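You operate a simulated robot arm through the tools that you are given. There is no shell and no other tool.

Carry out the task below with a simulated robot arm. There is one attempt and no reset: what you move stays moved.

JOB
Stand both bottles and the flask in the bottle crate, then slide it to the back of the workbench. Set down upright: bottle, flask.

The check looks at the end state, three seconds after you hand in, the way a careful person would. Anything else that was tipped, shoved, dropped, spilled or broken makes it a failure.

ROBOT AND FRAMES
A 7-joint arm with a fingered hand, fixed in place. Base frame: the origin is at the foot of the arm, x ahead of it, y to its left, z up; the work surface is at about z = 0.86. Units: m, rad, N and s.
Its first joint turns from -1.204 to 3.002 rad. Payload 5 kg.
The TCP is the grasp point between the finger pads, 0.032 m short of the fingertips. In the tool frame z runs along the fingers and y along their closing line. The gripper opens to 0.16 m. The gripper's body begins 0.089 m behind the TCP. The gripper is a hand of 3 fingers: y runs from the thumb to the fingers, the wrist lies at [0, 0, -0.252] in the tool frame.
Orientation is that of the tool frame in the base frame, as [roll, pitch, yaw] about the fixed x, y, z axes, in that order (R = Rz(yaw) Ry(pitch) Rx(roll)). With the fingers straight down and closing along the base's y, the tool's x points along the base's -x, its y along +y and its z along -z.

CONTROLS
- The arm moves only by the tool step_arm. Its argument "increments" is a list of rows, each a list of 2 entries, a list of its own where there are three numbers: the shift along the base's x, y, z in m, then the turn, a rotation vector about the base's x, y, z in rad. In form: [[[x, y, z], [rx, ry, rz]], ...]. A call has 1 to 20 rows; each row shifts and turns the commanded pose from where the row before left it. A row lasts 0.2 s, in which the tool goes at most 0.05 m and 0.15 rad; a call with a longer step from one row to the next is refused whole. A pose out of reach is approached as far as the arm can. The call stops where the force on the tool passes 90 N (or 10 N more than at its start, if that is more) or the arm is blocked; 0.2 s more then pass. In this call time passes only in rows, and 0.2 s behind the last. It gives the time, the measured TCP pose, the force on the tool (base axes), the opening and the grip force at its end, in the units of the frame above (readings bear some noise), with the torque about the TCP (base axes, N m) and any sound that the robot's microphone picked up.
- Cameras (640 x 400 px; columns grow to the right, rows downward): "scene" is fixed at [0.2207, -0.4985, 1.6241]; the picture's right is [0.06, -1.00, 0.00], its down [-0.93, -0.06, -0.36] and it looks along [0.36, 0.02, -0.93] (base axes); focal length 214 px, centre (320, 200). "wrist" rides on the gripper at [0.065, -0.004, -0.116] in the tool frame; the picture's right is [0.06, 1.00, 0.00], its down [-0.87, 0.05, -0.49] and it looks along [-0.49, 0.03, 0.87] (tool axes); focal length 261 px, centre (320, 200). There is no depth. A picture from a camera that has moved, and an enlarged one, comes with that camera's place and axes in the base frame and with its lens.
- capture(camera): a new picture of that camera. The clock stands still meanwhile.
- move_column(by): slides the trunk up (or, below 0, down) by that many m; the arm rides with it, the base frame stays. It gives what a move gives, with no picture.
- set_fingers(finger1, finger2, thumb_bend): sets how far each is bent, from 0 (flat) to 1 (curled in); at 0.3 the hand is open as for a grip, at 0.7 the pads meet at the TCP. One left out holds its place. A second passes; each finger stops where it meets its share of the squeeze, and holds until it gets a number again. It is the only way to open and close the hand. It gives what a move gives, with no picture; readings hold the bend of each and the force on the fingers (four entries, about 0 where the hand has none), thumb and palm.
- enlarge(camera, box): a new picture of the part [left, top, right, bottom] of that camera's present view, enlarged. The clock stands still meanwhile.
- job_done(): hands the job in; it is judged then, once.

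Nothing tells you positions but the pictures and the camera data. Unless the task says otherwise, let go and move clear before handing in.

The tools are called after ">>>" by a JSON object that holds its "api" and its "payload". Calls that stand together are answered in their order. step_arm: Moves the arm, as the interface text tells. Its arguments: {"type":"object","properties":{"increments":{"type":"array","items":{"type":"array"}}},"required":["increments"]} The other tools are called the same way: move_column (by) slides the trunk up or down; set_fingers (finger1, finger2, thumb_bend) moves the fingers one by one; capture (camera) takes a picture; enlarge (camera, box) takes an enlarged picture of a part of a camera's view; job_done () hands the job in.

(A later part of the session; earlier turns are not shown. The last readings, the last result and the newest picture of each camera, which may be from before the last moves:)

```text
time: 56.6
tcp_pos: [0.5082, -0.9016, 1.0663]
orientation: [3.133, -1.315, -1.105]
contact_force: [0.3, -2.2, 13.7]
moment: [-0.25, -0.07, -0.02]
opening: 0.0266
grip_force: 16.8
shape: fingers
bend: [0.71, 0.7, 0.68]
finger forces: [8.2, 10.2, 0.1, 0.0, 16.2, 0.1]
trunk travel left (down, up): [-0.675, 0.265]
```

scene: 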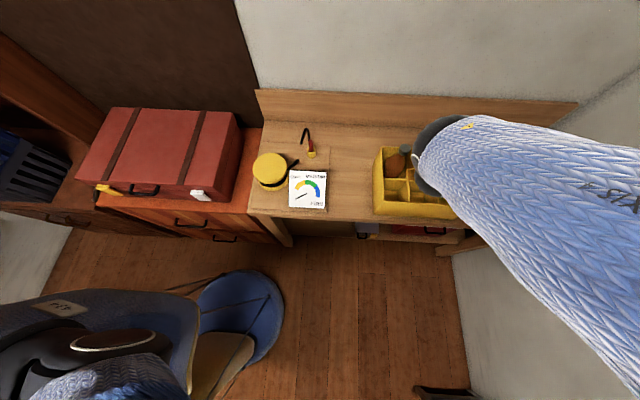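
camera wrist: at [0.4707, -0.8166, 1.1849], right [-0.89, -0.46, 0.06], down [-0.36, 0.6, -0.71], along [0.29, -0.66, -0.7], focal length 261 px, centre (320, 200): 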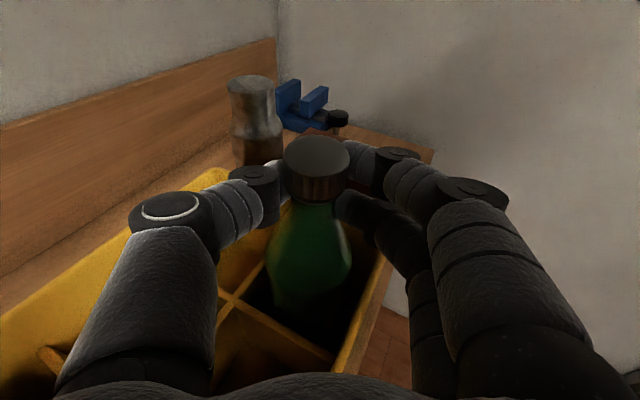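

Floor contact confirmed. I'll ease the pressure and open the hand just clear of the cap.

>>> {"api": "step_arm", "payload": {"increments": [[[0, 0, 0.002], [0, 0, 0]]]}}

>>> {"api": "set_fingers", "payload": {"finger1": 0.6, "finger2": 0.6, "thumb_bend": 0.6}}

>>> {"api": "set_fingers", "payload": {"finger1": 0.52, "finger2": 0.52, "thumb_bend": 0.52}}

>>> {"api": "capture", "payload": {"camera": "wrist"}}

```text
time: 57.0
tcp_pos: [0.5084, -0.902, 1.0671]
orientation: [3.131, -1.313, -1.103]
contact_force: [0.4, -1.6, 13.3]
moment: [-0.21, -0.07, -0.03]
opening: 0.0266
grip_force: 17.1
shape: fingers
bend: [0.71, 0.7, 0.68]
finger forces: [8.1, 9.8, 0.1, 0.1, 15.9, 0.0]
trunk travel left (down, up): [-0.675, 0.265]
```

```text
time: 58.0
tcp_pos: [0.5089, -0.9018, 1.0658]
orientation: [3.131, -1.309, -1.103]
contact_force: [-0.1, -0.6, -0.6]
moment: [-0.01, 0.0, 0.0]
opening: 0.0466
grip_force: 0.1
shape: fingers
bend: [0.6, 0.6, 0.6]
finger forces: [0.1, 0.0, 0.1, 0.0, 0.0, 0.0]
trunk travel left (down, up): [-0.675, 0.265]
```

```text
time: 59.0
tcp_pos: [0.5081, -0.9021, 1.0653]
orientation: [3.131, -1.312, -1.104]
contact_force: [0.3, 0.0, 1.0]
moment: [0.02, 0.03, 0.03]
opening: 0.0784
grip_force: 0.0
shape: fingers
bend: [0.52, 0.52, 0.52]
finger forces: [0.0, 0.0, 0.0, 0.1, 0.1, 0.0]
trunk travel left (down, up): [-0.675, 0.265]
```

```text
taken
camera wrist: at [0.4709, -0.8157, 1.1597], right [-0.89, -0.46, 0.06], down [-0.36, 0.6, -0.71], along [0.29, -0.66, -0.7], focal length 261 px, centre (320, 200)
```

wrist: 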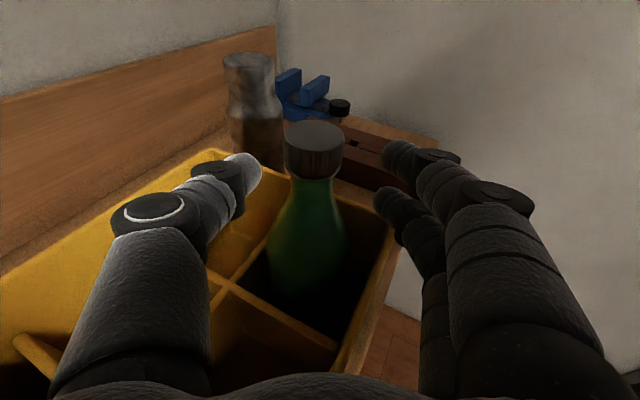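

The green bottle stands in its cell. I'll back straight out, rise, and reassess the flask from above.

>>> {"api": "step_arm", "payload": {"increments": [[[-0.016, 0.032, 0.01], [0, 0, 0]], [[-0.016, 0.032, 0.015], [0, 0, 0]], [[-0.01, 0.02, 0.035], [0, 0, 0]], [[0, 0, 0.04], [0, 0, 0]], [[0.01, 0, 0.04], [0.07, 0.035, 0.03]], [[0.02, -0.01, 0.01], [0.116, 0.0586, 0.03]], [[0.02, -0.02, 0], [0.06, 0.03, 0.04]]]}}

>>> {"api": "capture", "payload": {"camera": "wrist"}}

>>> {"api": "capture", "payload": {"camera": "scene"}}

```text
time: 60.6
tcp_pos: [0.5174, -0.849, 1.216]
orientation: [-3.127, -1.032, -1.025]
contact_force: [0.3, -0.4, 0.0]
moment: [-0.01, -0.01, 0.02]
opening: 0.0789
grip_force: 0.1
shape: fingers
bend: [0.52, 0.52, 0.52]
finger forces: [0.0, 0.0, 0.0, 0.0, 0.0, 0.1]
trunk travel left (down, up): [-0.675, 0.265]
```

```text
taken
camera wrist: at [0.4851, -0.7913, 1.3328], right [-0.83, -0.56, 0.05], down [-0.5, 0.71, -0.5], along [0.24, -0.43, -0.87], focal length 261 px, centre (320, 200)
```

wrist: 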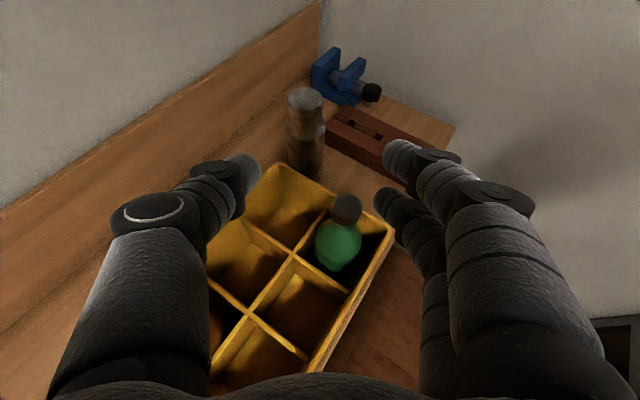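

```text
taken
```

scene: 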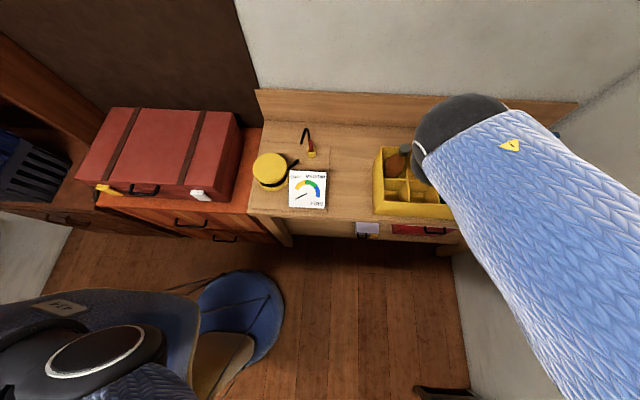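

>>> {"api": "enlarge", "payload": {"camera": "wrist", "box": [240, 60, 400, 220]}}

```text
2.50 times, centred on (320, 140) of wrist
camera zoom: at [0.4851, -0.7913, 1.3328], right [-0.83, -0.56, 0.05], down [-0.5, 0.71, -0.5], along [0.24, -0.43, -0.87], focal length 652 px, centre (320, 350)
```

zoom: 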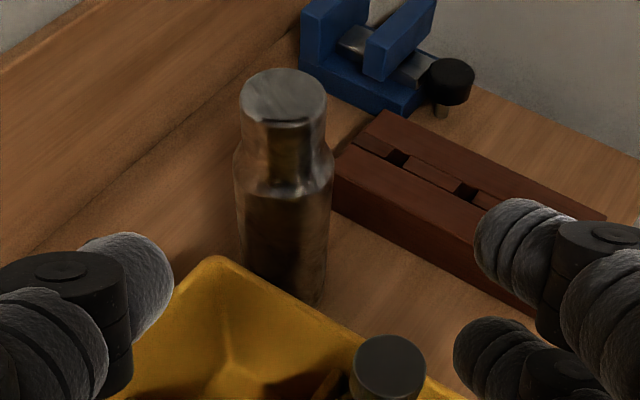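

The flask's axis is near (0.667, -1.05) with a lid about 52 mm wide and its top near z≈1.075. I'll extend towards a high pre-grasp point, passing well above the green cap, and see whether the arm reaches.

>>> {"api": "step_arm", "payload": {"increments": [[[0.027, -0.0335, 0], [0, 0, 0]], [[0.027, -0.0335, 0], [0, 0, 0]], [[0.027, -0.0335, -0.01], [0, 0, 0]], [[0.027, -0.0335, -0.02], [0, 0, 0]]]}}

>>> {"api": "capture", "payload": {"camera": "wrist"}}

>>> {"api": "enlarge", "payload": {"camera": "wrist", "box": [240, 60, 400, 240]}}

```text
time: 61.6
tcp_pos: [0.6252, -0.9814, 1.1816]
orientation: [-3.127, -1.031, -1.025]
contact_force: [-0.2, -1.0, -0.1]
moment: [-0.01, 0.01, -0.03]
opening: 0.0792
grip_force: 0.1
shape: fingers
bend: [0.52, 0.52, 0.52]
finger forces: [0.0, 0.1, 0.0, 0.0, 0.0, 0.1]
trunk travel left (down, up): [-0.675, 0.265]
```

```text
taken
camera wrist: at [0.5935, -0.9242, 1.2988], right [-0.83, -0.56, 0.05], down [-0.5, 0.71, -0.5], along [0.24, -0.43, -0.87], focal length 261 px, centre (320, 200)
```

wrist: 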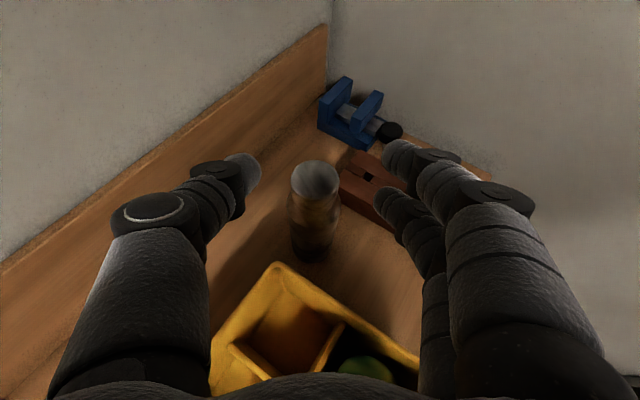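

```text
2.22 times, centred on (320, 150) of wrist
camera zoom: at [0.5935, -0.9242, 1.2988], right [-0.83, -0.56, 0.05], down [-0.5, 0.71, -0.5], along [0.24, -0.43, -0.87], focal length 579 px, centre (320, 311)
```

zoom: 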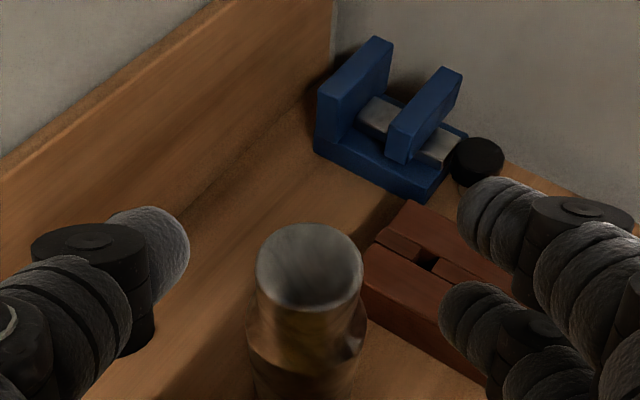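

Reach is fine so far. I'll come down to pre-grasp height and look again.

>>> {"api": "step_arm", "payload": {"increments": [[[0.002, -0.003, -0.04], [0, 0, 0]], [[0.002, -0.003, -0.035], [0, 0, 0]]]}}

>>> {"api": "capture", "payload": {"camera": "wrist"}}

>>> {"api": "capture", "payload": {"camera": "scene"}}

```text
time: 62.2
tcp_pos: [0.6286, -0.9886, 1.1124]
orientation: [-3.124, -1.037, -1.028]
contact_force: [0.1, 0.4, 0.0]
moment: [-0.01, 0.02, 0.0]
opening: 0.0788
grip_force: 0.0
shape: fingers
bend: [0.52, 0.52, 0.52]
finger forces: [0.0, 0.1, 0.0, 0.1, 0.1, 0.0]
trunk travel left (down, up): [-0.675, 0.265]
```

```text
taken
camera wrist: at [0.5957, -0.9299, 1.2285], right [-0.83, -0.56, 0.04], down [-0.5, 0.71, -0.5], along [0.25, -0.44, -0.87], focal length 261 px, centre (320, 200)
```

wrist: 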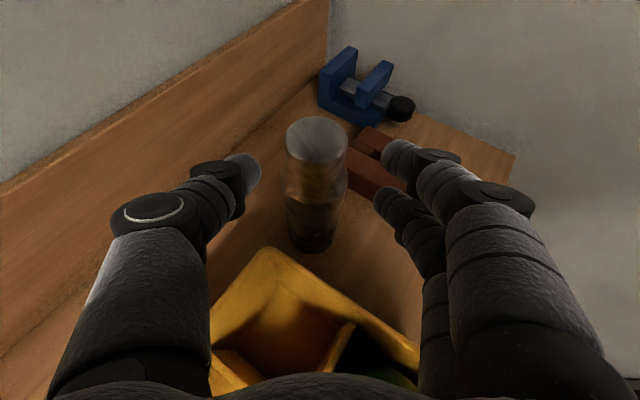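

```text
taken
```

scene: 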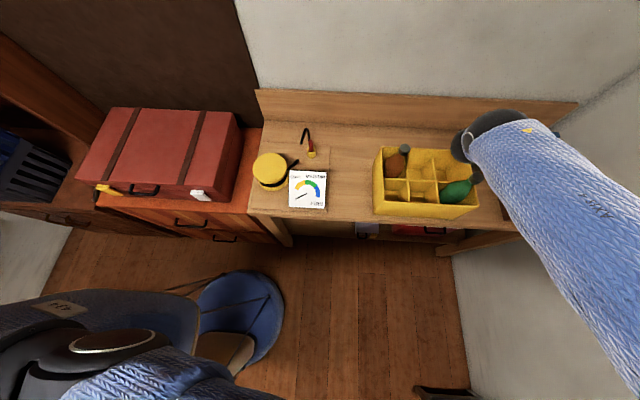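

>>> {"api": "enlarge", "payload": {"camera": "wrist", "box": [240, 90, 400, 270]}}

```text
2.22 times, centred on (320, 180) of wrist
camera zoom: at [0.5957, -0.9299, 1.2285], right [-0.83, -0.56, 0.04], down [-0.5, 0.71, -0.5], along [0.25, -0.44, -0.87], focal length 579 px, centre (320, 244)
```

zoom: 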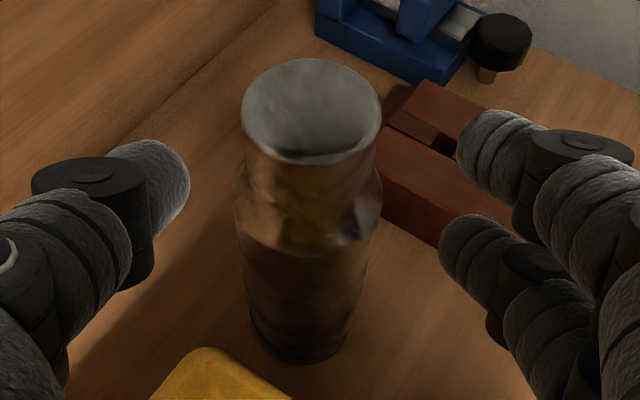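

From this view the flask stands at about (0.679, -1.060) with lid top z≈1.063 and lid spanning z 1.025–1.063. I'll widen the hand and approach along the tool axis, stopping halfway to check.

>>> {"api": "set_fingers", "payload": {"finger1": 0.48, "finger2": 0.48, "thumb_bend": 0.48}}

>>> {"api": "step_arm", "payload": {"increments": [[[0.0075, -0.0015, -0.031], [0, 0, 0]], [[0.0178, -0.0295, -0.0205], [0, 0, 0]]]}}

>>> {"api": "enlarge", "payload": {"camera": "wrist", "box": [200, 60, 440, 270]}}

```text
time: 63.2
tcp_pos: [0.6267, -0.9865, 1.1103]
orientation: [-3.126, -1.037, -1.026]
contact_force: [-0.3, -0.7, 0.3]
moment: [0.02, -0.04, 0.05]
opening: 0.0946
grip_force: 0.1
shape: fingers
bend: [0.48, 0.48, 0.48]
finger forces: [0.0, 0.1, 0.1, 0.1, 0.0, 0.0]
trunk travel left (down, up): [-0.675, 0.265]
```

```text
time: 63.8
tcp_pos: [0.6544, -1.0217, 1.0585]
orientation: [-3.125, -1.034, -1.026]
contact_force: [0.4, 0.2, -0.6]
moment: [0.0, 0.05, -0.02]
opening: 0.0949
grip_force: 0.1
shape: fingers
bend: [0.48, 0.48, 0.48]
finger forces: [0.1, 0.0, 0.0, 0.0, 0.0, 0.0]
trunk travel left (down, up): [-0.675, 0.265]
```

```text
1.90 times, centred on (320, 165) of wrist
camera zoom: at [0.622, -0.9632, 1.1757], right [-0.83, -0.56, 0.05], down [-0.5, 0.71, -0.5], along [0.24, -0.44, -0.87], focal length 496 px, centre (320, 267)
```

zoom: 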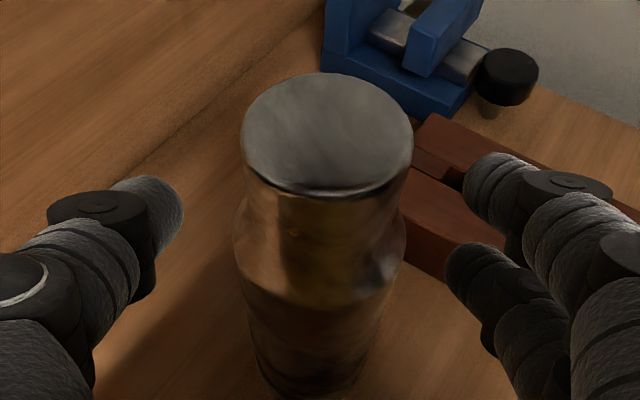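

Reach holds and the hand is aligned with the lid. Advancing the last 3–4 cm.

>>> {"api": "step_arm", "payload": {"increments": [[[0.009, -0.015, -0.0095], [0, 0, 0]], [[0.0085, -0.014, -0.009], [0, 0, 0]]]}}

>>> {"api": "enlarge", "payload": {"camera": "wrist", "box": [200, 60, 440, 270]}}

```text
time: 64.4
tcp_pos: [0.672, -1.0504, 1.0414]
orientation: [-3.126, -1.035, -1.024]
contact_force: [0.2, 0.4, -0.2]
moment: [0.0, 0.02, -0.02]
opening: 0.095
grip_force: 0.0
shape: fingers
bend: [0.48, 0.48, 0.48]
finger forces: [0.0, 0.0, 0.1, 0.0, 0.1, 0.0]
trunk travel left (down, up): [-0.675, 0.265]
```

```text
1.90 times, centred on (320, 165) of wrist
camera zoom: at [0.6401, -0.9915, 1.1575], right [-0.83, -0.56, 0.05], down [-0.5, 0.71, -0.5], along [0.24, -0.44, -0.87], focal length 496 px, centre (320, 267)
```

zoom: 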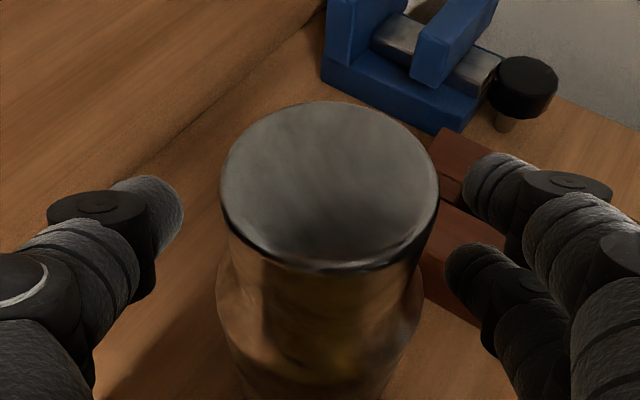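

>>> {"api": "step_arm", "payload": {"increments": [[[-0.0015, 0.0026, -0.001], [0, 0, 0]]]}}

>>> {"api": "set_fingers", "payload": {"finger1": 0.57, "finger2": 0.57, "thumb_bend": 0.57}}

>>> {"api": "enlarge", "payload": {"camera": "wrist", "box": [200, 60, 440, 270]}}

```text
time: 64.8
tcp_pos: [0.6708, -1.0465, 1.0397]
orientation: [-3.128, -1.035, -1.025]
contact_force: [-0.3, -0.1, 0.2]
moment: [-0.04, -0.01, 0.0]
opening: 0.0947
grip_force: 0.0
shape: fingers
bend: [0.48, 0.48, 0.48]
finger forces: [0.1, 0.0, 0.0, 0.0, 0.0, 0.1]
trunk travel left (down, up): [-0.675, 0.265]
```

```text
time: 65.8
tcp_pos: [0.6703, -1.0455, 1.0396]
orientation: [-3.125, -1.038, -1.025]
contact_force: [-2.0, 0.0, 2.0]
moment: [-0.11, 0.07, -0.01]
opening: 0.0649
grip_force: 1.7
shape: fingers
bend: [0.56, 0.54, 0.56]
finger forces: [0.0, 2.7, 0.0, 0.0, 0.6, 0.0]
trunk travel left (down, up): [-0.675, 0.265]
```

```text
1.90 times, centred on (320, 165) of wrist
camera zoom: at [0.6384, -0.9886, 1.1564], right [-0.83, -0.56, 0.05], down [-0.5, 0.71, -0.5], along [0.24, -0.44, -0.87], focal length 496 px, centre (320, 267)
```

zoom: 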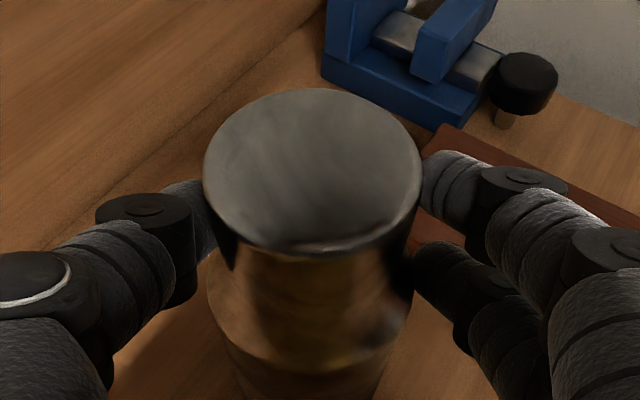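

The lower finger touched the flared shoulder first and nudged the flask a few mm. I'll open, re-measure and raise the grip slightly.

>>> {"api": "set_fingers", "payload": {"finger1": 0.48, "finger2": 0.48, "thumb_bend": 0.48}}

>>> {"api": "enlarge", "payload": {"camera": "wrist", "box": [200, 60, 440, 270]}}

```text
time: 66.8
tcp_pos: [0.6712, -1.0466, 1.0393]
orientation: [-3.127, -1.035, -1.026]
contact_force: [0.2, 0.5, -0.2]
moment: [0.01, -0.02, -0.01]
opening: 0.0943
grip_force: 0.1
shape: fingers
bend: [0.48, 0.48, 0.48]
finger forces: [0.0, 0.0, 0.0, 0.0, 0.0, 0.0]
trunk travel left (down, up): [-0.675, 0.265]
```

```text
1.90 times, centred on (320, 165) of wrist
camera zoom: at [0.6387, -0.9886, 1.1561], right [-0.83, -0.56, 0.05], down [-0.5, 0.71, -0.5], along [0.24, -0.44, -0.87], focal length 496 px, centre (320, 267)
```

zoom: 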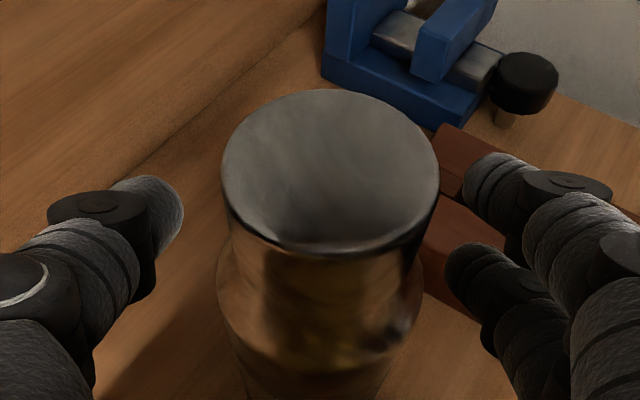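

It only rocked and settled back. I'll shift 2 mm sideways and 8 mm up, then close again.

>>> {"api": "step_arm", "payload": {"increments": [[[-0.002, -0.0012, 0.008], [0, 0, 0]]]}}

>>> {"api": "set_fingers", "payload": {"finger1": 0.57, "finger2": 0.57, "thumb_bend": 0.57}}

>>> {"api": "enlarge", "payload": {"camera": "wrist", "box": [200, 60, 440, 270]}}

```text
time: 67.2
tcp_pos: [0.6688, -1.0462, 1.0485]
orientation: [-3.124, -1.037, -1.028]
contact_force: [-0.6, 0.0, 0.3]
moment: [-0.01, 0.05, 0.0]
opening: 0.0949
grip_force: 0.1
shape: fingers
bend: [0.48, 0.48, 0.48]
finger forces: [0.1, 0.0, 0.0, 0.1, 0.1, 0.1]
trunk travel left (down, up): [-0.675, 0.265]
```

```text
time: 68.2
tcp_pos: [0.6698, -1.047, 1.0482]
orientation: [-3.125, -1.037, -1.025]
contact_force: [-1.0, -0.2, 0.6]
moment: [-0.05, 0.04, -0.01]
opening: 0.0632
grip_force: 0.2
shape: fingers
bend: [0.56, 0.55, 0.56]
finger forces: [0.1, 0.6, 0.0, 0.0, 0.1, 0.1]
trunk travel left (down, up): [-0.675, 0.265]
```

```text
1.90 times, centred on (320, 165) of wrist
camera zoom: at [0.6368, -0.99, 1.1641], right [-0.83, -0.56, 0.05], down [-0.5, 0.71, -0.5], along [0.24, -0.44, -0.87], focal length 496 px, centre (320, 267)
```

zoom: 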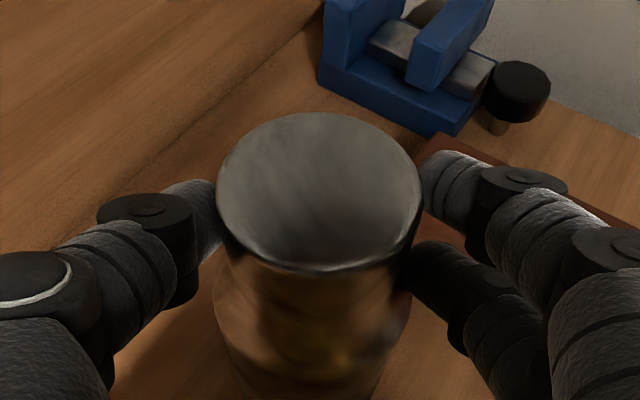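

>>> {"api": "set_fingers", "payload": {"finger1": 0.6, "finger2": 0.57, "thumb_bend": 0.59}}

>>> {"api": "enlarge", "payload": {"camera": "wrist", "box": [200, 60, 440, 270]}}

```text
time: 69.2
tcp_pos: [0.6688, -1.0486, 1.0495]
orientation: [-3.124, -1.037, -1.027]
contact_force: [0.8, -0.1, 0.5]
moment: [-0.03, 0.02, 0.02]
opening: 0.0549
grip_force: 2.9
shape: fingers
bend: [0.59, 0.55, 0.58]
finger forces: [1.0, 1.3, 0.0, 0.0, 2.6, 0.1]
trunk travel left (down, up): [-0.675, 0.265]
```

```text
1.90 times, centred on (320, 165) of wrist
camera zoom: at [0.6369, -0.9899, 1.1642], right [-0.83, -0.56, 0.05], down [-0.5, 0.71, -0.5], along [0.24, -0.44, -0.87], focal length 496 px, centre (320, 267)
```

zoom: 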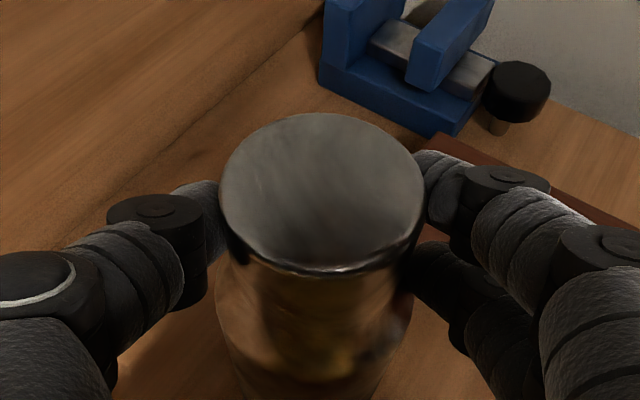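

All three fingers are sharing the load with the flask steady. Tightening step by step.

>>> {"api": "set_fingers", "payload": {"finger1": 0.63, "finger2": 0.6, "thumb_bend": 0.62}}

>>> {"api": "enlarge", "payload": {"camera": "wrist", "box": [200, 60, 440, 270]}}

```text
time: 70.2
tcp_pos: [0.6689, -1.0474, 1.0477]
orientation: [-3.127, -1.036, -1.026]
contact_force: [0.2, -0.4, -0.5]
moment: [-0.04, 0.03, 0.0]
opening: 0.0533
grip_force: 7.7
shape: fingers
bend: [0.6, 0.56, 0.59]
finger forces: [3.2, 4.1, 0.0, 0.0, 7.5, 0.1]
trunk travel left (down, up): [-0.675, 0.265]
```

```text
1.90 times, centred on (320, 165) of wrist
camera zoom: at [0.6369, -0.9899, 1.1641], right [-0.83, -0.56, 0.05], down [-0.5, 0.71, -0.5], along [0.24, -0.44, -0.87], focal length 496 px, centre (320, 267)
```

zoom: 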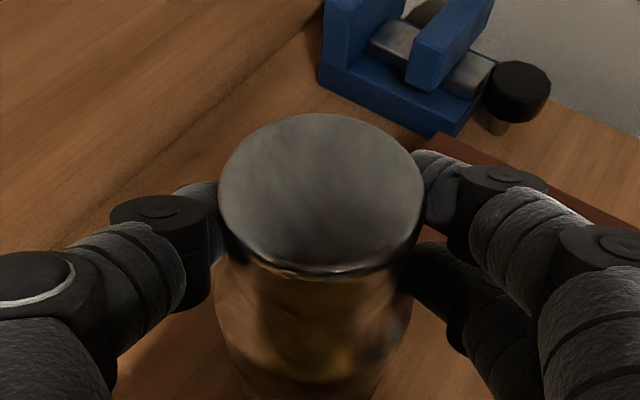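

>>> {"api": "set_fingers", "payload": {"finger1": 0.67, "finger2": 0.63, "thumb_bend": 0.66}}

>>> {"api": "enlarge", "payload": {"camera": "wrist", "box": [200, 60, 440, 270]}}

```text
time: 71.2
tcp_pos: [0.6697, -1.0488, 1.048]
orientation: [-3.126, -1.037, -1.025]
contact_force: [1.4, 0.2, 0.3]
moment: [0.02, 0.06, 0.0]
opening: 0.052
grip_force: 14.2
shape: fingers
bend: [0.6, 0.57, 0.61]
finger forces: [6.9, 7.0, 0.1, 0.0, 13.9, 0.0]
trunk travel left (down, up): [-0.675, 0.265]
```

```text
1.90 times, centred on (320, 165) of wrist
camera zoom: at [0.6369, -0.9899, 1.1641], right [-0.83, -0.56, 0.05], down [-0.5, 0.71, -0.5], along [0.24, -0.44, -0.87], focal length 496 px, centre (320, 267)
```

zoom: 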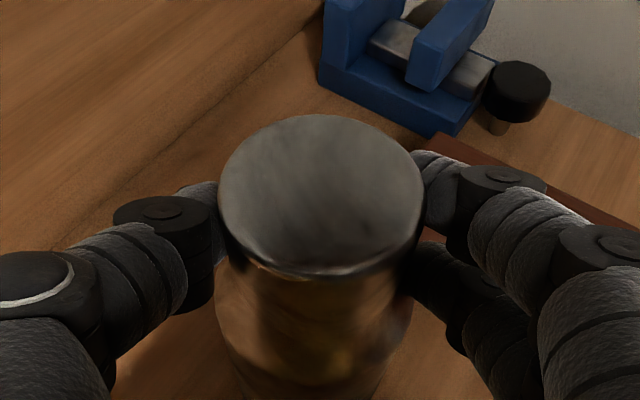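

>>> {"api": "set_fingers", "payload": {"finger1": 0.71, "finger2": 0.67, "thumb_bend": 0.7}}

>>> {"api": "step_arm", "payload": {"increments": [[[0, 0, 0.008], [0, 0, 0]], [[0, 0, 0.012], [0, 0, 0]]]}}

>>> {"api": "capture", "payload": {"camera": "wrist"}}

```text
time: 72.2
tcp_pos: [0.6684, -1.0479, 1.0474]
orientation: [-3.126, -1.036, -1.026]
contact_force: [-0.4, -0.6, 0.1]
moment: [-0.05, 0.1, 0.02]
opening: 0.0508
grip_force: 19.2
shape: fingers
bend: [0.6, 0.56, 0.63]
finger forces: [9.4, 10.7, 0.1, 0.0, 19.3, 0.0]
trunk travel left (down, up): [-0.675, 0.265]
```

```text
time: 72.8
tcp_pos: [0.6681, -1.048, 1.0676]
orientation: [-3.126, -1.034, -1.026]
contact_force: [0.6, 0.6, -3.1]
moment: [0.05, 0.02, -0.01]
opening: 0.0507
grip_force: 17.7
shape: fingers
bend: [0.6, 0.56, 0.63]
finger forces: [9.1, 9.1, 0.0, 0.1, 19.1, 0.1]
trunk travel left (down, up): [-0.675, 0.265]
```

```text
taken
camera wrist: at [0.6358, -0.9898, 1.1839], right [-0.83, -0.56, 0.05], down [-0.5, 0.71, -0.5], along [0.24, -0.44, -0.87], focal length 261 px, centre (320, 200)
```

wrist: 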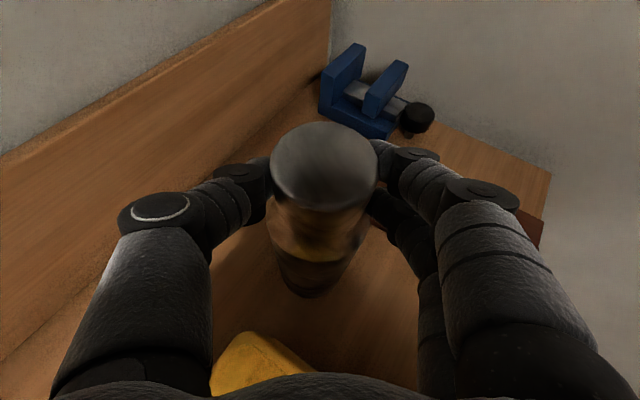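

The flask is lifted and steady (about 3–4 N). I'll raise it, then carry it around the green cap: first in +y behind it, then to the middle-front cell at (0.52, -0.826).

>>> {"api": "step_arm", "payload": {"increments": [[[0, 0, 0.03], [0, 0, 0]], [[0, 0, 0.04], [0, 0, 0]], [[0, 0, 0.04], [0, 0, 0]], [[0, 0, 0.04], [0, 0, 0]], [[-0.003, 0.02, 0.01], [0, 0, 0]], [[-0.004, 0.035, 0], [0, 0, 0]], [[-0.004, 0.04, 0], [0, 0, 0]], [[-0.004, 0.04, 0], [0, 0, 0]], [[-0.005, 0.035, 0], [0, 0, 0]], [[-0.005, 0.03, 0], [0, 0, 0]]]}}

>>> {"api": "capture", "payload": {"camera": "wrist"}}

>>> {"api": "capture", "payload": {"camera": "scene"}}

```text
time: 75.0
tcp_pos: [0.6459, -0.8462, 1.2281]
orientation: [-3.128, -1.037, -1.024]
contact_force: [0.7, 0.1, -3.3]
moment: [0.02, 0.01, 0.0]
opening: 0.0505
grip_force: 18.2
shape: fingers
bend: [0.6, 0.56, 0.64]
finger forces: [8.8, 8.5, 0.0, 0.1, 19.1, 0.0]
trunk travel left (down, up): [-0.675, 0.265]
```

```text
taken
camera wrist: at [0.613, -0.7888, 1.3434], right [-0.83, -0.56, 0.05], down [-0.5, 0.71, -0.5], along [0.24, -0.44, -0.87], focal length 261 px, centre (320, 200)
```

wrist: 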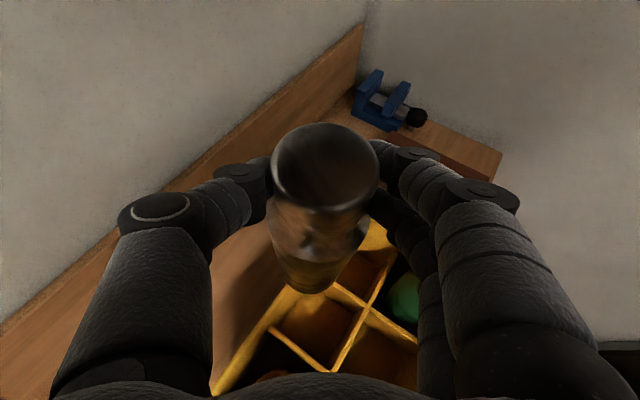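

```text
taken
```

scene: 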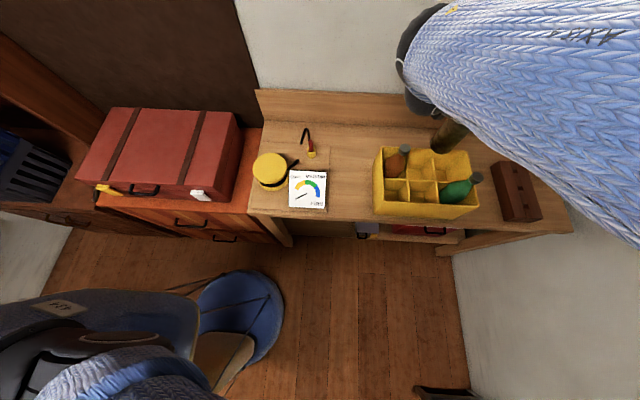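

>>> {"api": "step_arm", "payload": {"increments": [[[-0.028, 0.006, 0], [0, 0, 0]], [[-0.035, 0.008, 0], [0, 0, 0]], [[-0.035, 0.008, 0], [0, 0, 0]], [[-0.035, 0.008, 0], [0, 0, 0]]]}}

>>> {"api": "capture", "payload": {"camera": "wrist"}}

>>> {"api": "enlarge", "payload": {"camera": "wrist", "box": [200, 160, 420, 380]}}

>>> {"api": "enlarge", "payload": {"camera": "scene", "box": [360, 100, 500, 230]}}

```text
time: 76.0
tcp_pos: [0.5085, -0.8168, 1.229]
orientation: [-3.124, -1.034, -1.029]
contact_force: [0.2, 0.3, -2.8]
moment: [0.01, 0.01, 0.0]
opening: 0.0505
grip_force: 18.2
shape: fingers
bend: [0.6, 0.56, 0.64]
finger forces: [9.1, 8.6, 0.0, 0.0, 18.4, 0.0]
trunk travel left (down, up): [-0.675, 0.265]
```

```text
taken
camera wrist: at [0.4765, -0.759, 1.345], right [-0.83, -0.56, 0.04], down [-0.5, 0.71, -0.5], along [0.25, -0.44, -0.87], focal length 261 px, centre (320, 200)
```

wrist: 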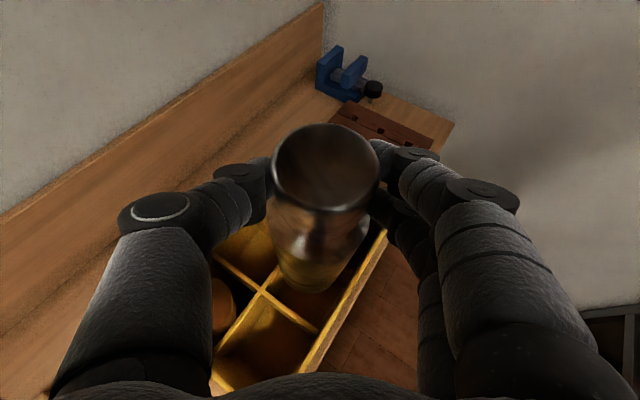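

```text
1.82 times, centred on (310, 270) of wrist
camera zoom: at [0.4765, -0.759, 1.345], right [-0.83, -0.56, 0.04], down [-0.5, 0.71, -0.5], along [0.25, -0.44, -0.87], focal length 474 px, centre (338, 73)
```

zoom: 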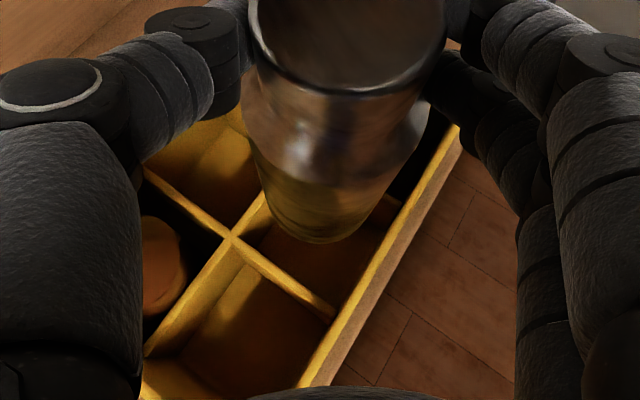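

```text
3.08 times, centred on (430, 165) of scene
camera zoom: at [0.2207, -0.4985, 1.6241], right [0.06, -1.0, 0.0], down [-0.93, -0.06, -0.36], along [0.36, 0.02, -0.93], focal length 660 px, centre (-18, 308)
```

zoom: 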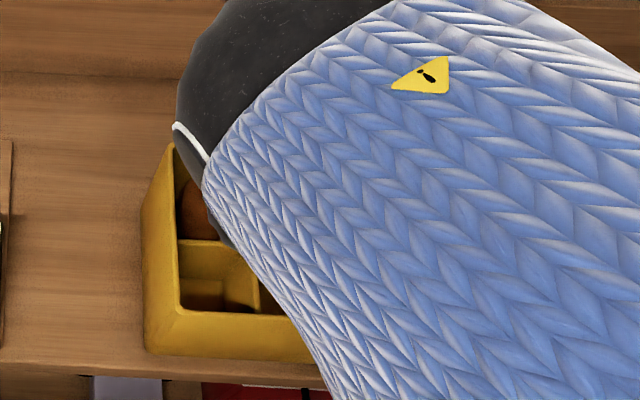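

The flask hangs over the middle-front cell, nearly centred. Lowering to divider height and checking.

>>> {"api": "step_arm", "payload": {"increments": [[[0.002, 0.001, -0.016], [0, 0, 0]], [[0, 0, -0.02], [0, 0, 0]], [[0, 0, -0.018], [0, 0, 0]]]}}

>>> {"api": "enlarge", "payload": {"camera": "wrist", "box": [200, 160, 420, 380]}}

```text
time: 76.8
tcp_pos: [0.5129, -0.8175, 1.1718]
orientation: [-3.124, -1.037, -1.027]
contact_force: [0.2, -0.2, -3.9]
moment: [0.06, 0.03, -0.01]
opening: 0.0506
grip_force: 18.4
shape: fingers
bend: [0.6, 0.56, 0.64]
finger forces: [9.2, 8.6, 0.0, 0.2, 18.3, 0.0]
trunk travel left (down, up): [-0.675, 0.265]
```

```text
1.82 times, centred on (310, 270) of wrist
camera zoom: at [0.4809, -0.7598, 1.2882], right [-0.83, -0.56, 0.05], down [-0.5, 0.71, -0.5], along [0.24, -0.44, -0.87], focal length 474 px, centre (338, 73)
```

zoom: 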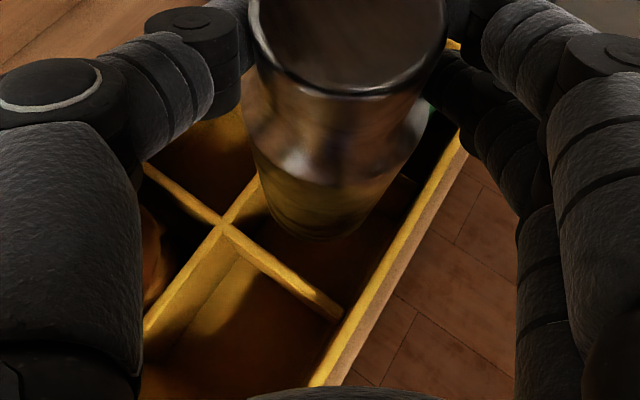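

>>> {"api": "step_arm", "payload": {"increments": [[[-0.002, 0.003, -0.012], [0, 0, 0]], [[0, 0, -0.02], [0, 0, 0]], [[0, 0, -0.02], [0, 0, 0]], [[0, 0, -0.02], [0, 0, 0]]]}}

>>> {"api": "capture", "payload": {"camera": "wrist"}}

```text
time: 77.8
tcp_pos: [0.509, -0.8143, 1.1012]
orientation: [-3.126, -1.034, -1.027]
contact_force: [1.1, -0.9, -3.7]
moment: [0.08, 0.03, 0.01]
opening: 0.0508
grip_force: 17.9
shape: fingers
bend: [0.6, 0.56, 0.64]
finger forces: [9.1, 8.3, 0.0, 0.1, 18.3, 0.0]
trunk travel left (down, up): [-0.675, 0.265]
```

```text
taken
camera wrist: at [0.4782, -0.7566, 1.217], right [-0.83, -0.56, 0.05], down [-0.5, 0.71, -0.5], along [0.24, -0.44, -0.87], focal length 261 px, centre (320, 200)
```

wrist: 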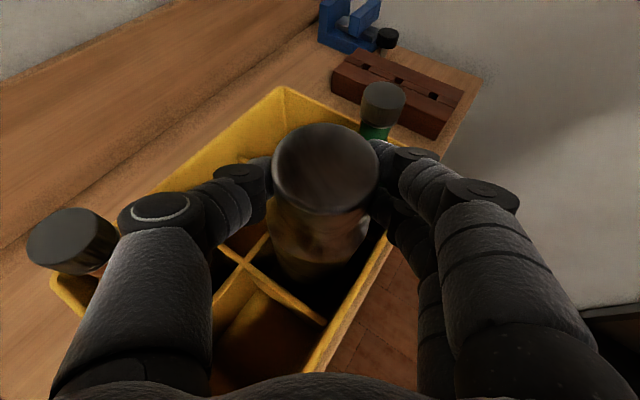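

>>> {"api": "step_arm", "payload": {"increments": [[[0, 0, -0.015], [0, 0, 0]], [[0, 0, -0.012], [0, 0, 0]], [[0, 0, -0.008], [0, 0, 0]]]}}

>>> {"api": "step_arm", "payload": {"increments": [[[0, 0, -0.004], [0, 0, 0]]]}}

>>> {"api": "step_arm", "payload": {"increments": [[[0, 0, -0.003], [0, 0, 0]]]}}

>>> {"api": "capture", "payload": {"camera": "wrist"}}

```text
time: 78.6
tcp_pos: [0.5109, -0.8143, 1.0664]
orientation: [-3.123, -1.034, -1.028]
contact_force: [-0.2, -0.4, -4.4]
moment: [0.04, 0.02, 0.01]
opening: 0.0506
grip_force: 17.9
shape: fingers
bend: [0.6, 0.56, 0.64]
finger forces: [9.2, 8.5, 0.0, 0.0, 18.2, 0.0]
trunk travel left (down, up): [-0.675, 0.265]
```

```text
time: 79.0
tcp_pos: [0.5123, -0.813, 1.0625]
orientation: [-3.124, -1.034, -1.027]
contact_force: [0.7, -0.5, -3.8]
moment: [0.05, 0.0, 0.0]
opening: 0.0507
grip_force: 17.8
shape: fingers
bend: [0.6, 0.56, 0.64]
finger forces: [9.3, 8.5, 0.0, 0.0, 18.1, 0.0]
trunk travel left (down, up): [-0.675, 0.265]
```

```text
time: 79.4
tcp_pos: [0.5108, -0.8142, 1.0593]
orientation: [-3.126, -1.034, -1.026]
contact_force: [0.0, 0.2, -3.6]
moment: [0.05, 0.03, 0.0]
opening: 0.0508
grip_force: 17.8
shape: fingers
bend: [0.6, 0.56, 0.64]
finger forces: [9.3, 8.5, 0.1, 0.1, 18.1, 0.1]
trunk travel left (down, up): [-0.675, 0.265]
```

```text
taken
camera wrist: at [0.479, -0.7559, 1.1758], right [-0.83, -0.56, 0.05], down [-0.5, 0.71, -0.5], along [0.24, -0.44, -0.87], focal length 261 px, centre (320, 200)
```

wrist: 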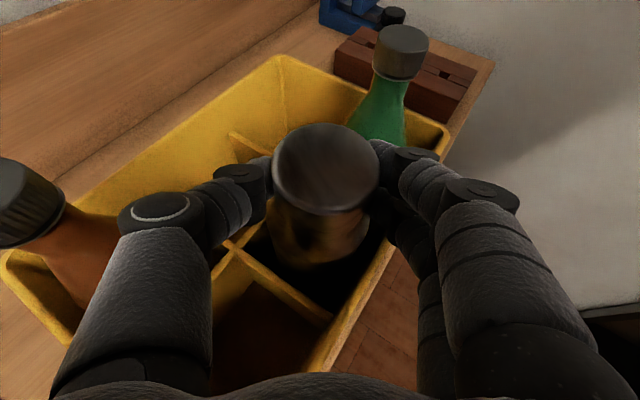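

>>> {"api": "step_arm", "payload": {"increments": [[[0, 0, -0.003], [0, 0, 0]]]}}

>>> {"api": "step_arm", "payload": {"increments": [[[0, 0, -0.002], [0, 0, 0]]]}}

>>> {"api": "step_arm", "payload": {"increments": [[[0, 0, -0.002], [0, 0, 0]]]}}

```text
time: 79.8
tcp_pos: [0.51, -0.8134, 1.0577]
orientation: [-3.124, -1.036, -1.027]
contact_force: [0.4, 0.4, -0.5]
moment: [0.01, 0.05, 0.03]
opening: 0.0506
grip_force: 18.3
shape: fingers
bend: [0.6, 0.56, 0.64]
finger forces: [9.6, 9.0, 0.1, 0.1, 18.7, 0.0]
trunk travel left (down, up): [-0.675, 0.265]
```

```text
time: 80.2
tcp_pos: [0.5114, -0.8119, 1.0569]
orientation: [-3.126, -1.039, -1.027]
contact_force: [0.8, -1.9, 8.7]
moment: [-0.2, -0.02, 0.05]
opening: 0.0508
grip_force: 20.2
shape: fingers
bend: [0.6, 0.56, 0.64]
finger forces: [9.9, 10.5, 0.1, 0.0, 19.9, 0.0]
trunk travel left (down, up): [-0.675, 0.265]
```

```text
time: 80.6
tcp_pos: [0.5111, -0.8129, 1.0557]
orientation: [-3.126, -1.041, -1.026]
contact_force: [2.8, -2.5, 21.0]
moment: [-0.46, -0.17, 0.05]
opening: 0.0506
grip_force: 21.9
shape: fingers
bend: [0.6, 0.56, 0.64]
finger forces: [10.2, 12.1, 0.0, 0.1, 21.3, 0.0]
trunk travel left (down, up): [-0.675, 0.265]
```

The flask rests on the floor of the cell. Easing the pressure and releasing.

>>> {"api": "step_arm", "payload": {"increments": [[[0, 0, 0.0035], [0, 0, 0]]]}}

>>> {"api": "set_fingers", "payload": {"finger1": 0.56, "finger2": 0.53, "thumb_bend": 0.56}}

>>> {"api": "set_fingers", "payload": {"finger1": 0.48, "finger2": 0.48, "thumb_bend": 0.48}}

>>> {"api": "capture", "payload": {"camera": "wrist"}}

```text
time: 81.0
tcp_pos: [0.5108, -0.8129, 1.0571]
orientation: [-3.126, -1.035, -1.027]
contact_force: [1.7, -1.5, 12.9]
moment: [-0.33, -0.12, 0.02]
opening: 0.051
grip_force: 20.7
shape: fingers
bend: [0.6, 0.56, 0.64]
finger forces: [9.7, 10.7, 0.0, 0.0, 20.2, 0.0]
trunk travel left (down, up): [-0.675, 0.265]
```

```text
time: 82.0
tcp_pos: [0.5115, -0.8127, 1.0566]
orientation: [-3.126, -1.038, -1.028]
contact_force: [0.5, 0.3, 0.7]
moment: [0.01, 0.04, 0.04]
opening: 0.064
grip_force: 0.3
shape: fingers
bend: [0.56, 0.53, 0.56]
finger forces: [0.0, 0.1, 0.0, 0.1, 0.6, 0.0]
trunk travel left (down, up): [-0.675, 0.265]
```

```text
time: 83.0
tcp_pos: [0.5106, -0.8119, 1.0563]
orientation: [-3.126, -1.038, -1.026]
contact_force: [-0.5, 0.8, 0.5]
moment: [0.02, 0.02, -0.02]
opening: 0.0947
grip_force: 0.1
shape: fingers
bend: [0.48, 0.48, 0.48]
finger forces: [0.0, 0.0, 0.0, 0.1, 0.1, 0.0]
trunk travel left (down, up): [-0.675, 0.265]
```

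```text
taken
camera wrist: at [0.4782, -0.7552, 1.1731], right [-0.83, -0.56, 0.05], down [-0.5, 0.71, -0.5], along [0.24, -0.44, -0.87], focal length 261 px, centre (320, 200)
```

wrist: 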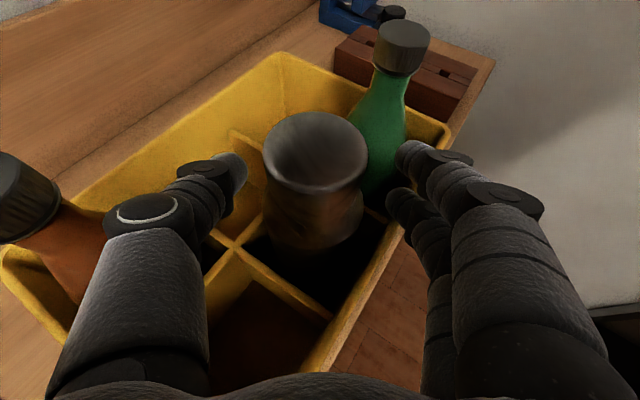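

All three stand in the crate. I'll back out along the tool axis and rise well clear to inspect.

>>> {"api": "step_arm", "payload": {"increments": [[[-0.014, 0.023, 0.018], [0, 0, 0]], [[-0.018, 0.03, 0.025], [0, 0, 0]], [[-0.01, 0.02, 0.04], [0, 0, 0]], [[0, 0, 0.045], [0, 0, 0]], [[0, 0.01, 0.04], [0, 0, 0]]]}}

>>> {"api": "capture", "payload": {"camera": "wrist"}}

>>> {"api": "capture", "payload": {"camera": "scene"}}

```text
time: 84.2
tcp_pos: [0.4684, -0.7265, 1.2268]
orientation: [-3.128, -1.038, -1.022]
contact_force: [0.0, 0.8, 1.1]
moment: [0.03, -0.03, 0.0]
opening: 0.095
grip_force: 0.0
shape: fingers
bend: [0.48, 0.48, 0.48]
finger forces: [0.1, 0.1, 0.0, 0.0, 0.1, 0.0]
trunk travel left (down, up): [-0.675, 0.265]
```

```text
taken
camera wrist: at [0.4358, -0.6696, 1.3429], right [-0.83, -0.56, 0.05], down [-0.5, 0.71, -0.5], along [0.24, -0.44, -0.87], focal length 261 px, centre (320, 200)
```

wrist: 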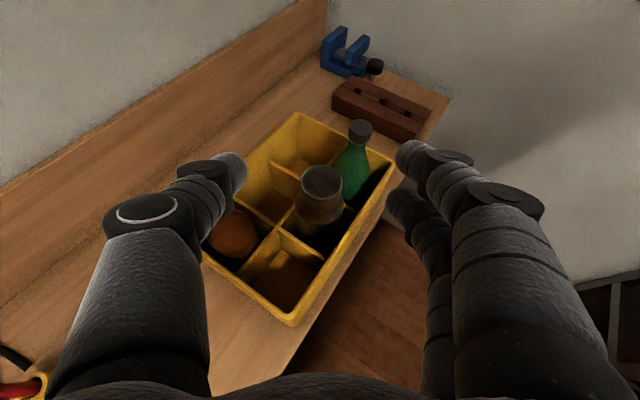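

```text
taken
```

scene: 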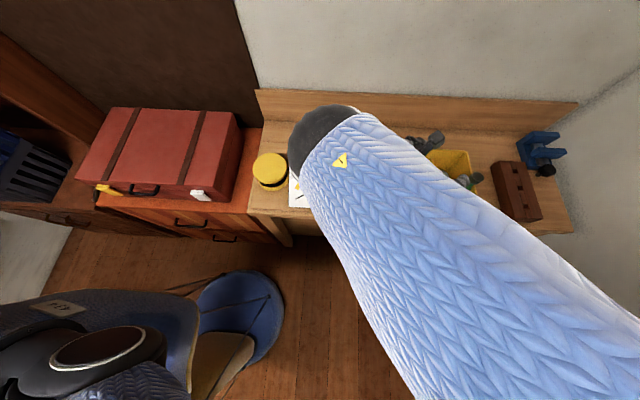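

All three are upright. Next I need to push the crate back from its front face, so I'll pull the hand to the front of the bench and turn it to point towards +x, checking the back edge of the bench as well.

>>> {"api": "enlarge", "payload": {"camera": "wrist", "box": [160, 20, 460, 340]}}

>>> {"api": "step_arm", "payload": {"increments": [[[-0.02, 0, 0.02], [0, 0, 0]], [[-0.02, 0, 0.01], [0, 0, 0.12]], [[-0.02, 0, 0], [0, 0, 0.128]], [[-0.02, 0, 0], [0, 0, 0.128]], [[-0.02, 0, 0], [0, 0, 0.128]], [[-0.01, 0, 0], [0, 0, 0.128]], [[0, 0, 0], [0, 0, 0.128]], [[0, 0, 0], [0, 0, 0.128]], [[0, 0, 0], [0, 0, 0.128]]]}}

>>> {"api": "capture", "payload": {"camera": "wrist"}}

>>> {"api": "capture", "payload": {"camera": "scene"}}

```text
1.25 times, centred on (310, 180) of wrist
camera zoom: at [0.4358, -0.6696, 1.3429], right [-0.83, -0.56, 0.05], down [-0.5, 0.71, -0.5], along [0.24, -0.44, -0.87], focal length 326 px, centre (332, 225)
```

zoom: 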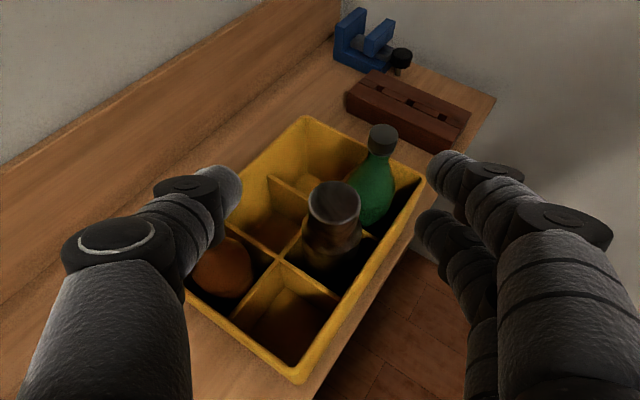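

```text
time: 86.2
tcp_pos: [0.3668, -0.7348, 1.2445]
orientation: [-3.127, -1.037, -0.01]
contact_force: [0.4, -0.9, -0.6]
moment: [0.04, -0.02, -0.03]
opening: 0.0955
grip_force: 0.0
shape: fingers
bend: [0.48, 0.48, 0.48]
finger forces: [0.0, 0.1, 0.0, 0.0, 0.0, 0.1]
out of reach, approached as far as the arm can: row 2, 3
trunk travel left (down, up): [-0.675, 0.265]
```

```text
taken
camera wrist: at [0.3018, -0.7328, 1.3603], right [0.04, -1.0, 0.05], down [-0.87, -0.05, -0.5], along [0.5, -0.02, -0.87], focal length 261 px, centre (320, 200)
```

wrist: 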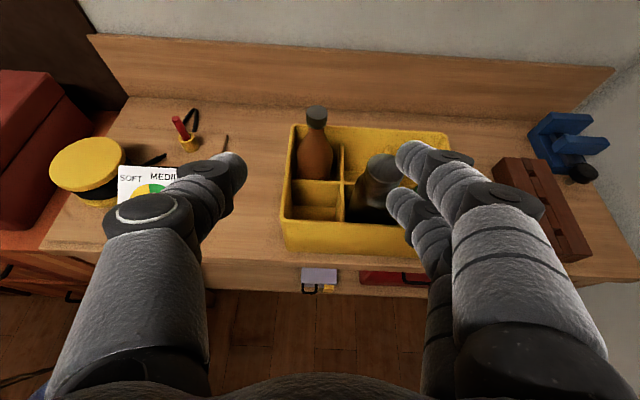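

```text
taken
```

scene: 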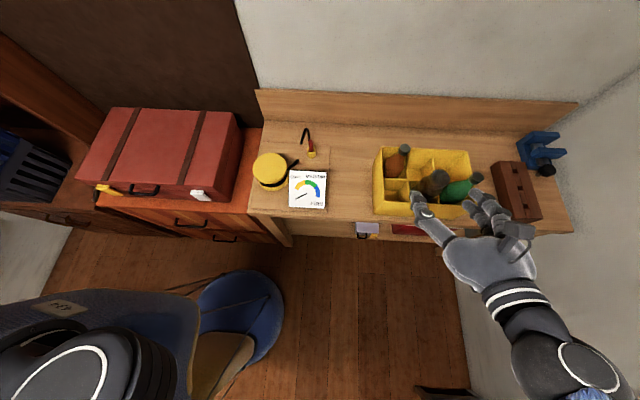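

The hand now faces the back of the bench from the front, with a full view of the crate. I'll enlarge to measure the crate and the backboard.

>>> {"api": "enlarge", "payload": {"camera": "wrist", "box": [100, 20, 420, 270]}}

>>> {"api": "enlarge", "payload": {"camera": "scene", "box": [340, 80, 540, 240]}}

```text
1.60 times, centred on (260, 145) of wrist
camera zoom: at [0.3018, -0.7328, 1.3603], right [0.04, -1.0, 0.05], down [-0.87, -0.05, -0.5], along [0.5, -0.02, -0.87], focal length 417 px, centre (416, 288)
```

zoom: 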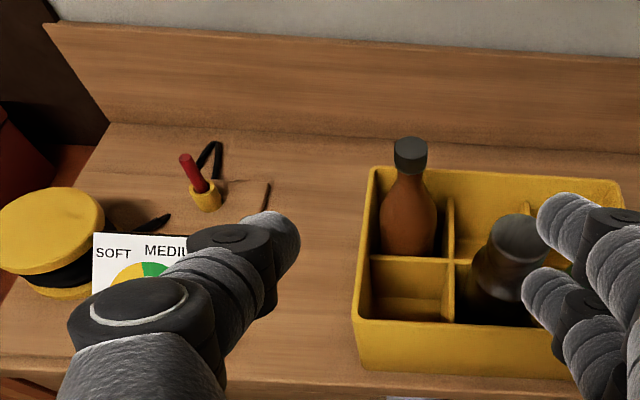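

```text
2.50 times, centred on (440, 160) of scene
camera zoom: at [0.2207, -0.4985, 1.6241], right [0.06, -1.0, 0.0], down [-0.93, -0.06, -0.36], along [0.36, 0.02, -0.93], focal length 536 px, centre (20, 300)
```

zoom: 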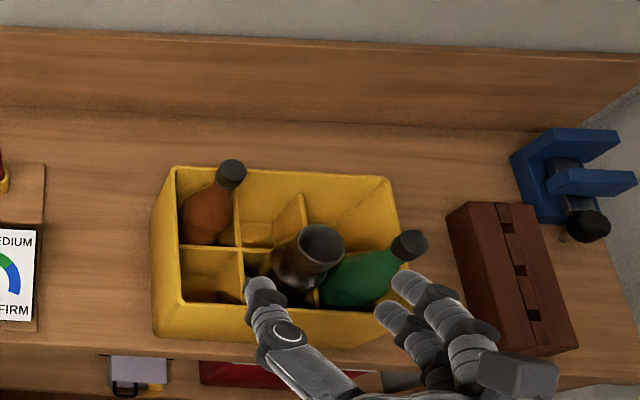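

The backboard is at x≈0.888 and the crate's front face at x≈0.468, so it needs to slide about 0.21 m. I'll lower the open hand in front of the crate, centred on y≈-0.827, with thumb and fingers as two contact points.

>>> {"api": "set_fingers", "payload": {"finger1": 0.4, "finger2": 0.4, "thumb_bend": 0.4}}

>>> {"api": "step_arm", "payload": {"increments": [[[0.002, -0.03, -0.02], [0, 0, -0.07]], [[0.002, -0.03, -0.03], [0, 0, 0]], [[0.002, -0.032, -0.03], [0, 0, 0]], [[0, 0, -0.04], [0, 0, 0]], [[0, 0, -0.04], [0, 0, 0]]]}}

>>> {"api": "capture", "payload": {"camera": "wrist"}}

>>> {"api": "capture", "payload": {"camera": "scene"}}

```text
time: 87.2
tcp_pos: [0.3683, -0.7343, 1.2451]
orientation: [-3.126, -1.036, -0.011]
contact_force: [-0.1, 0.7, 1.5]
moment: [0.0, 0.02, 0.0]
opening: 0.1275
grip_force: 0.0
shape: fingers
bend: [0.4, 0.4, 0.4]
finger forces: [0.0, 0.1, 0.0, 0.0, 0.1, 0.0]
trunk travel left (down, up): [-0.675, 0.265]
```

```text
time: 88.4
tcp_pos: [0.3759, -0.8269, 1.0827]
orientation: [-3.125, -1.036, -0.083]
contact_force: [0.0, -0.5, -0.1]
moment: [-0.03, 0.01, 0.0]
opening: 0.1278
grip_force: 0.1
shape: fingers
bend: [0.4, 0.4, 0.4]
finger forces: [0.0, 0.1, 0.1, 0.0, 0.0, 0.0]
trunk travel left (down, up): [-0.675, 0.265]
```

```text
taken
camera wrist: at [0.3096, -0.8199, 1.1991], right [-0.04, -1.0, 0.04], down [-0.87, 0.01, -0.5], along [0.49, -0.06, -0.87], focal length 261 px, centre (320, 200)
```

wrist: 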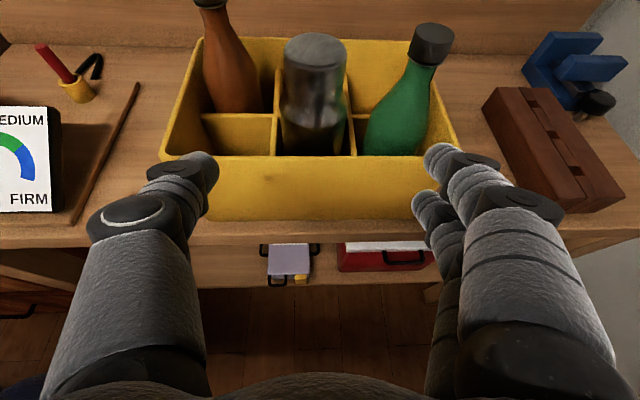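

```text
taken
```

scene: 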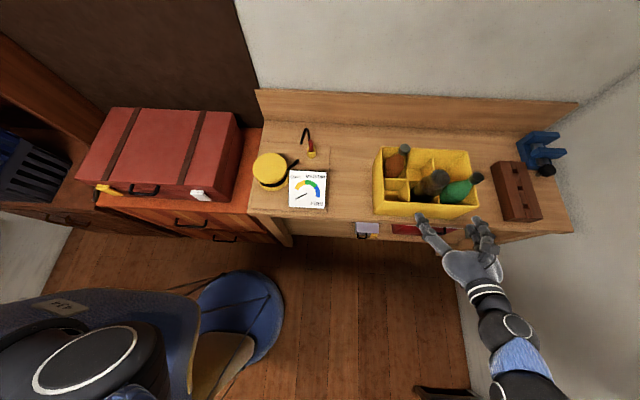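

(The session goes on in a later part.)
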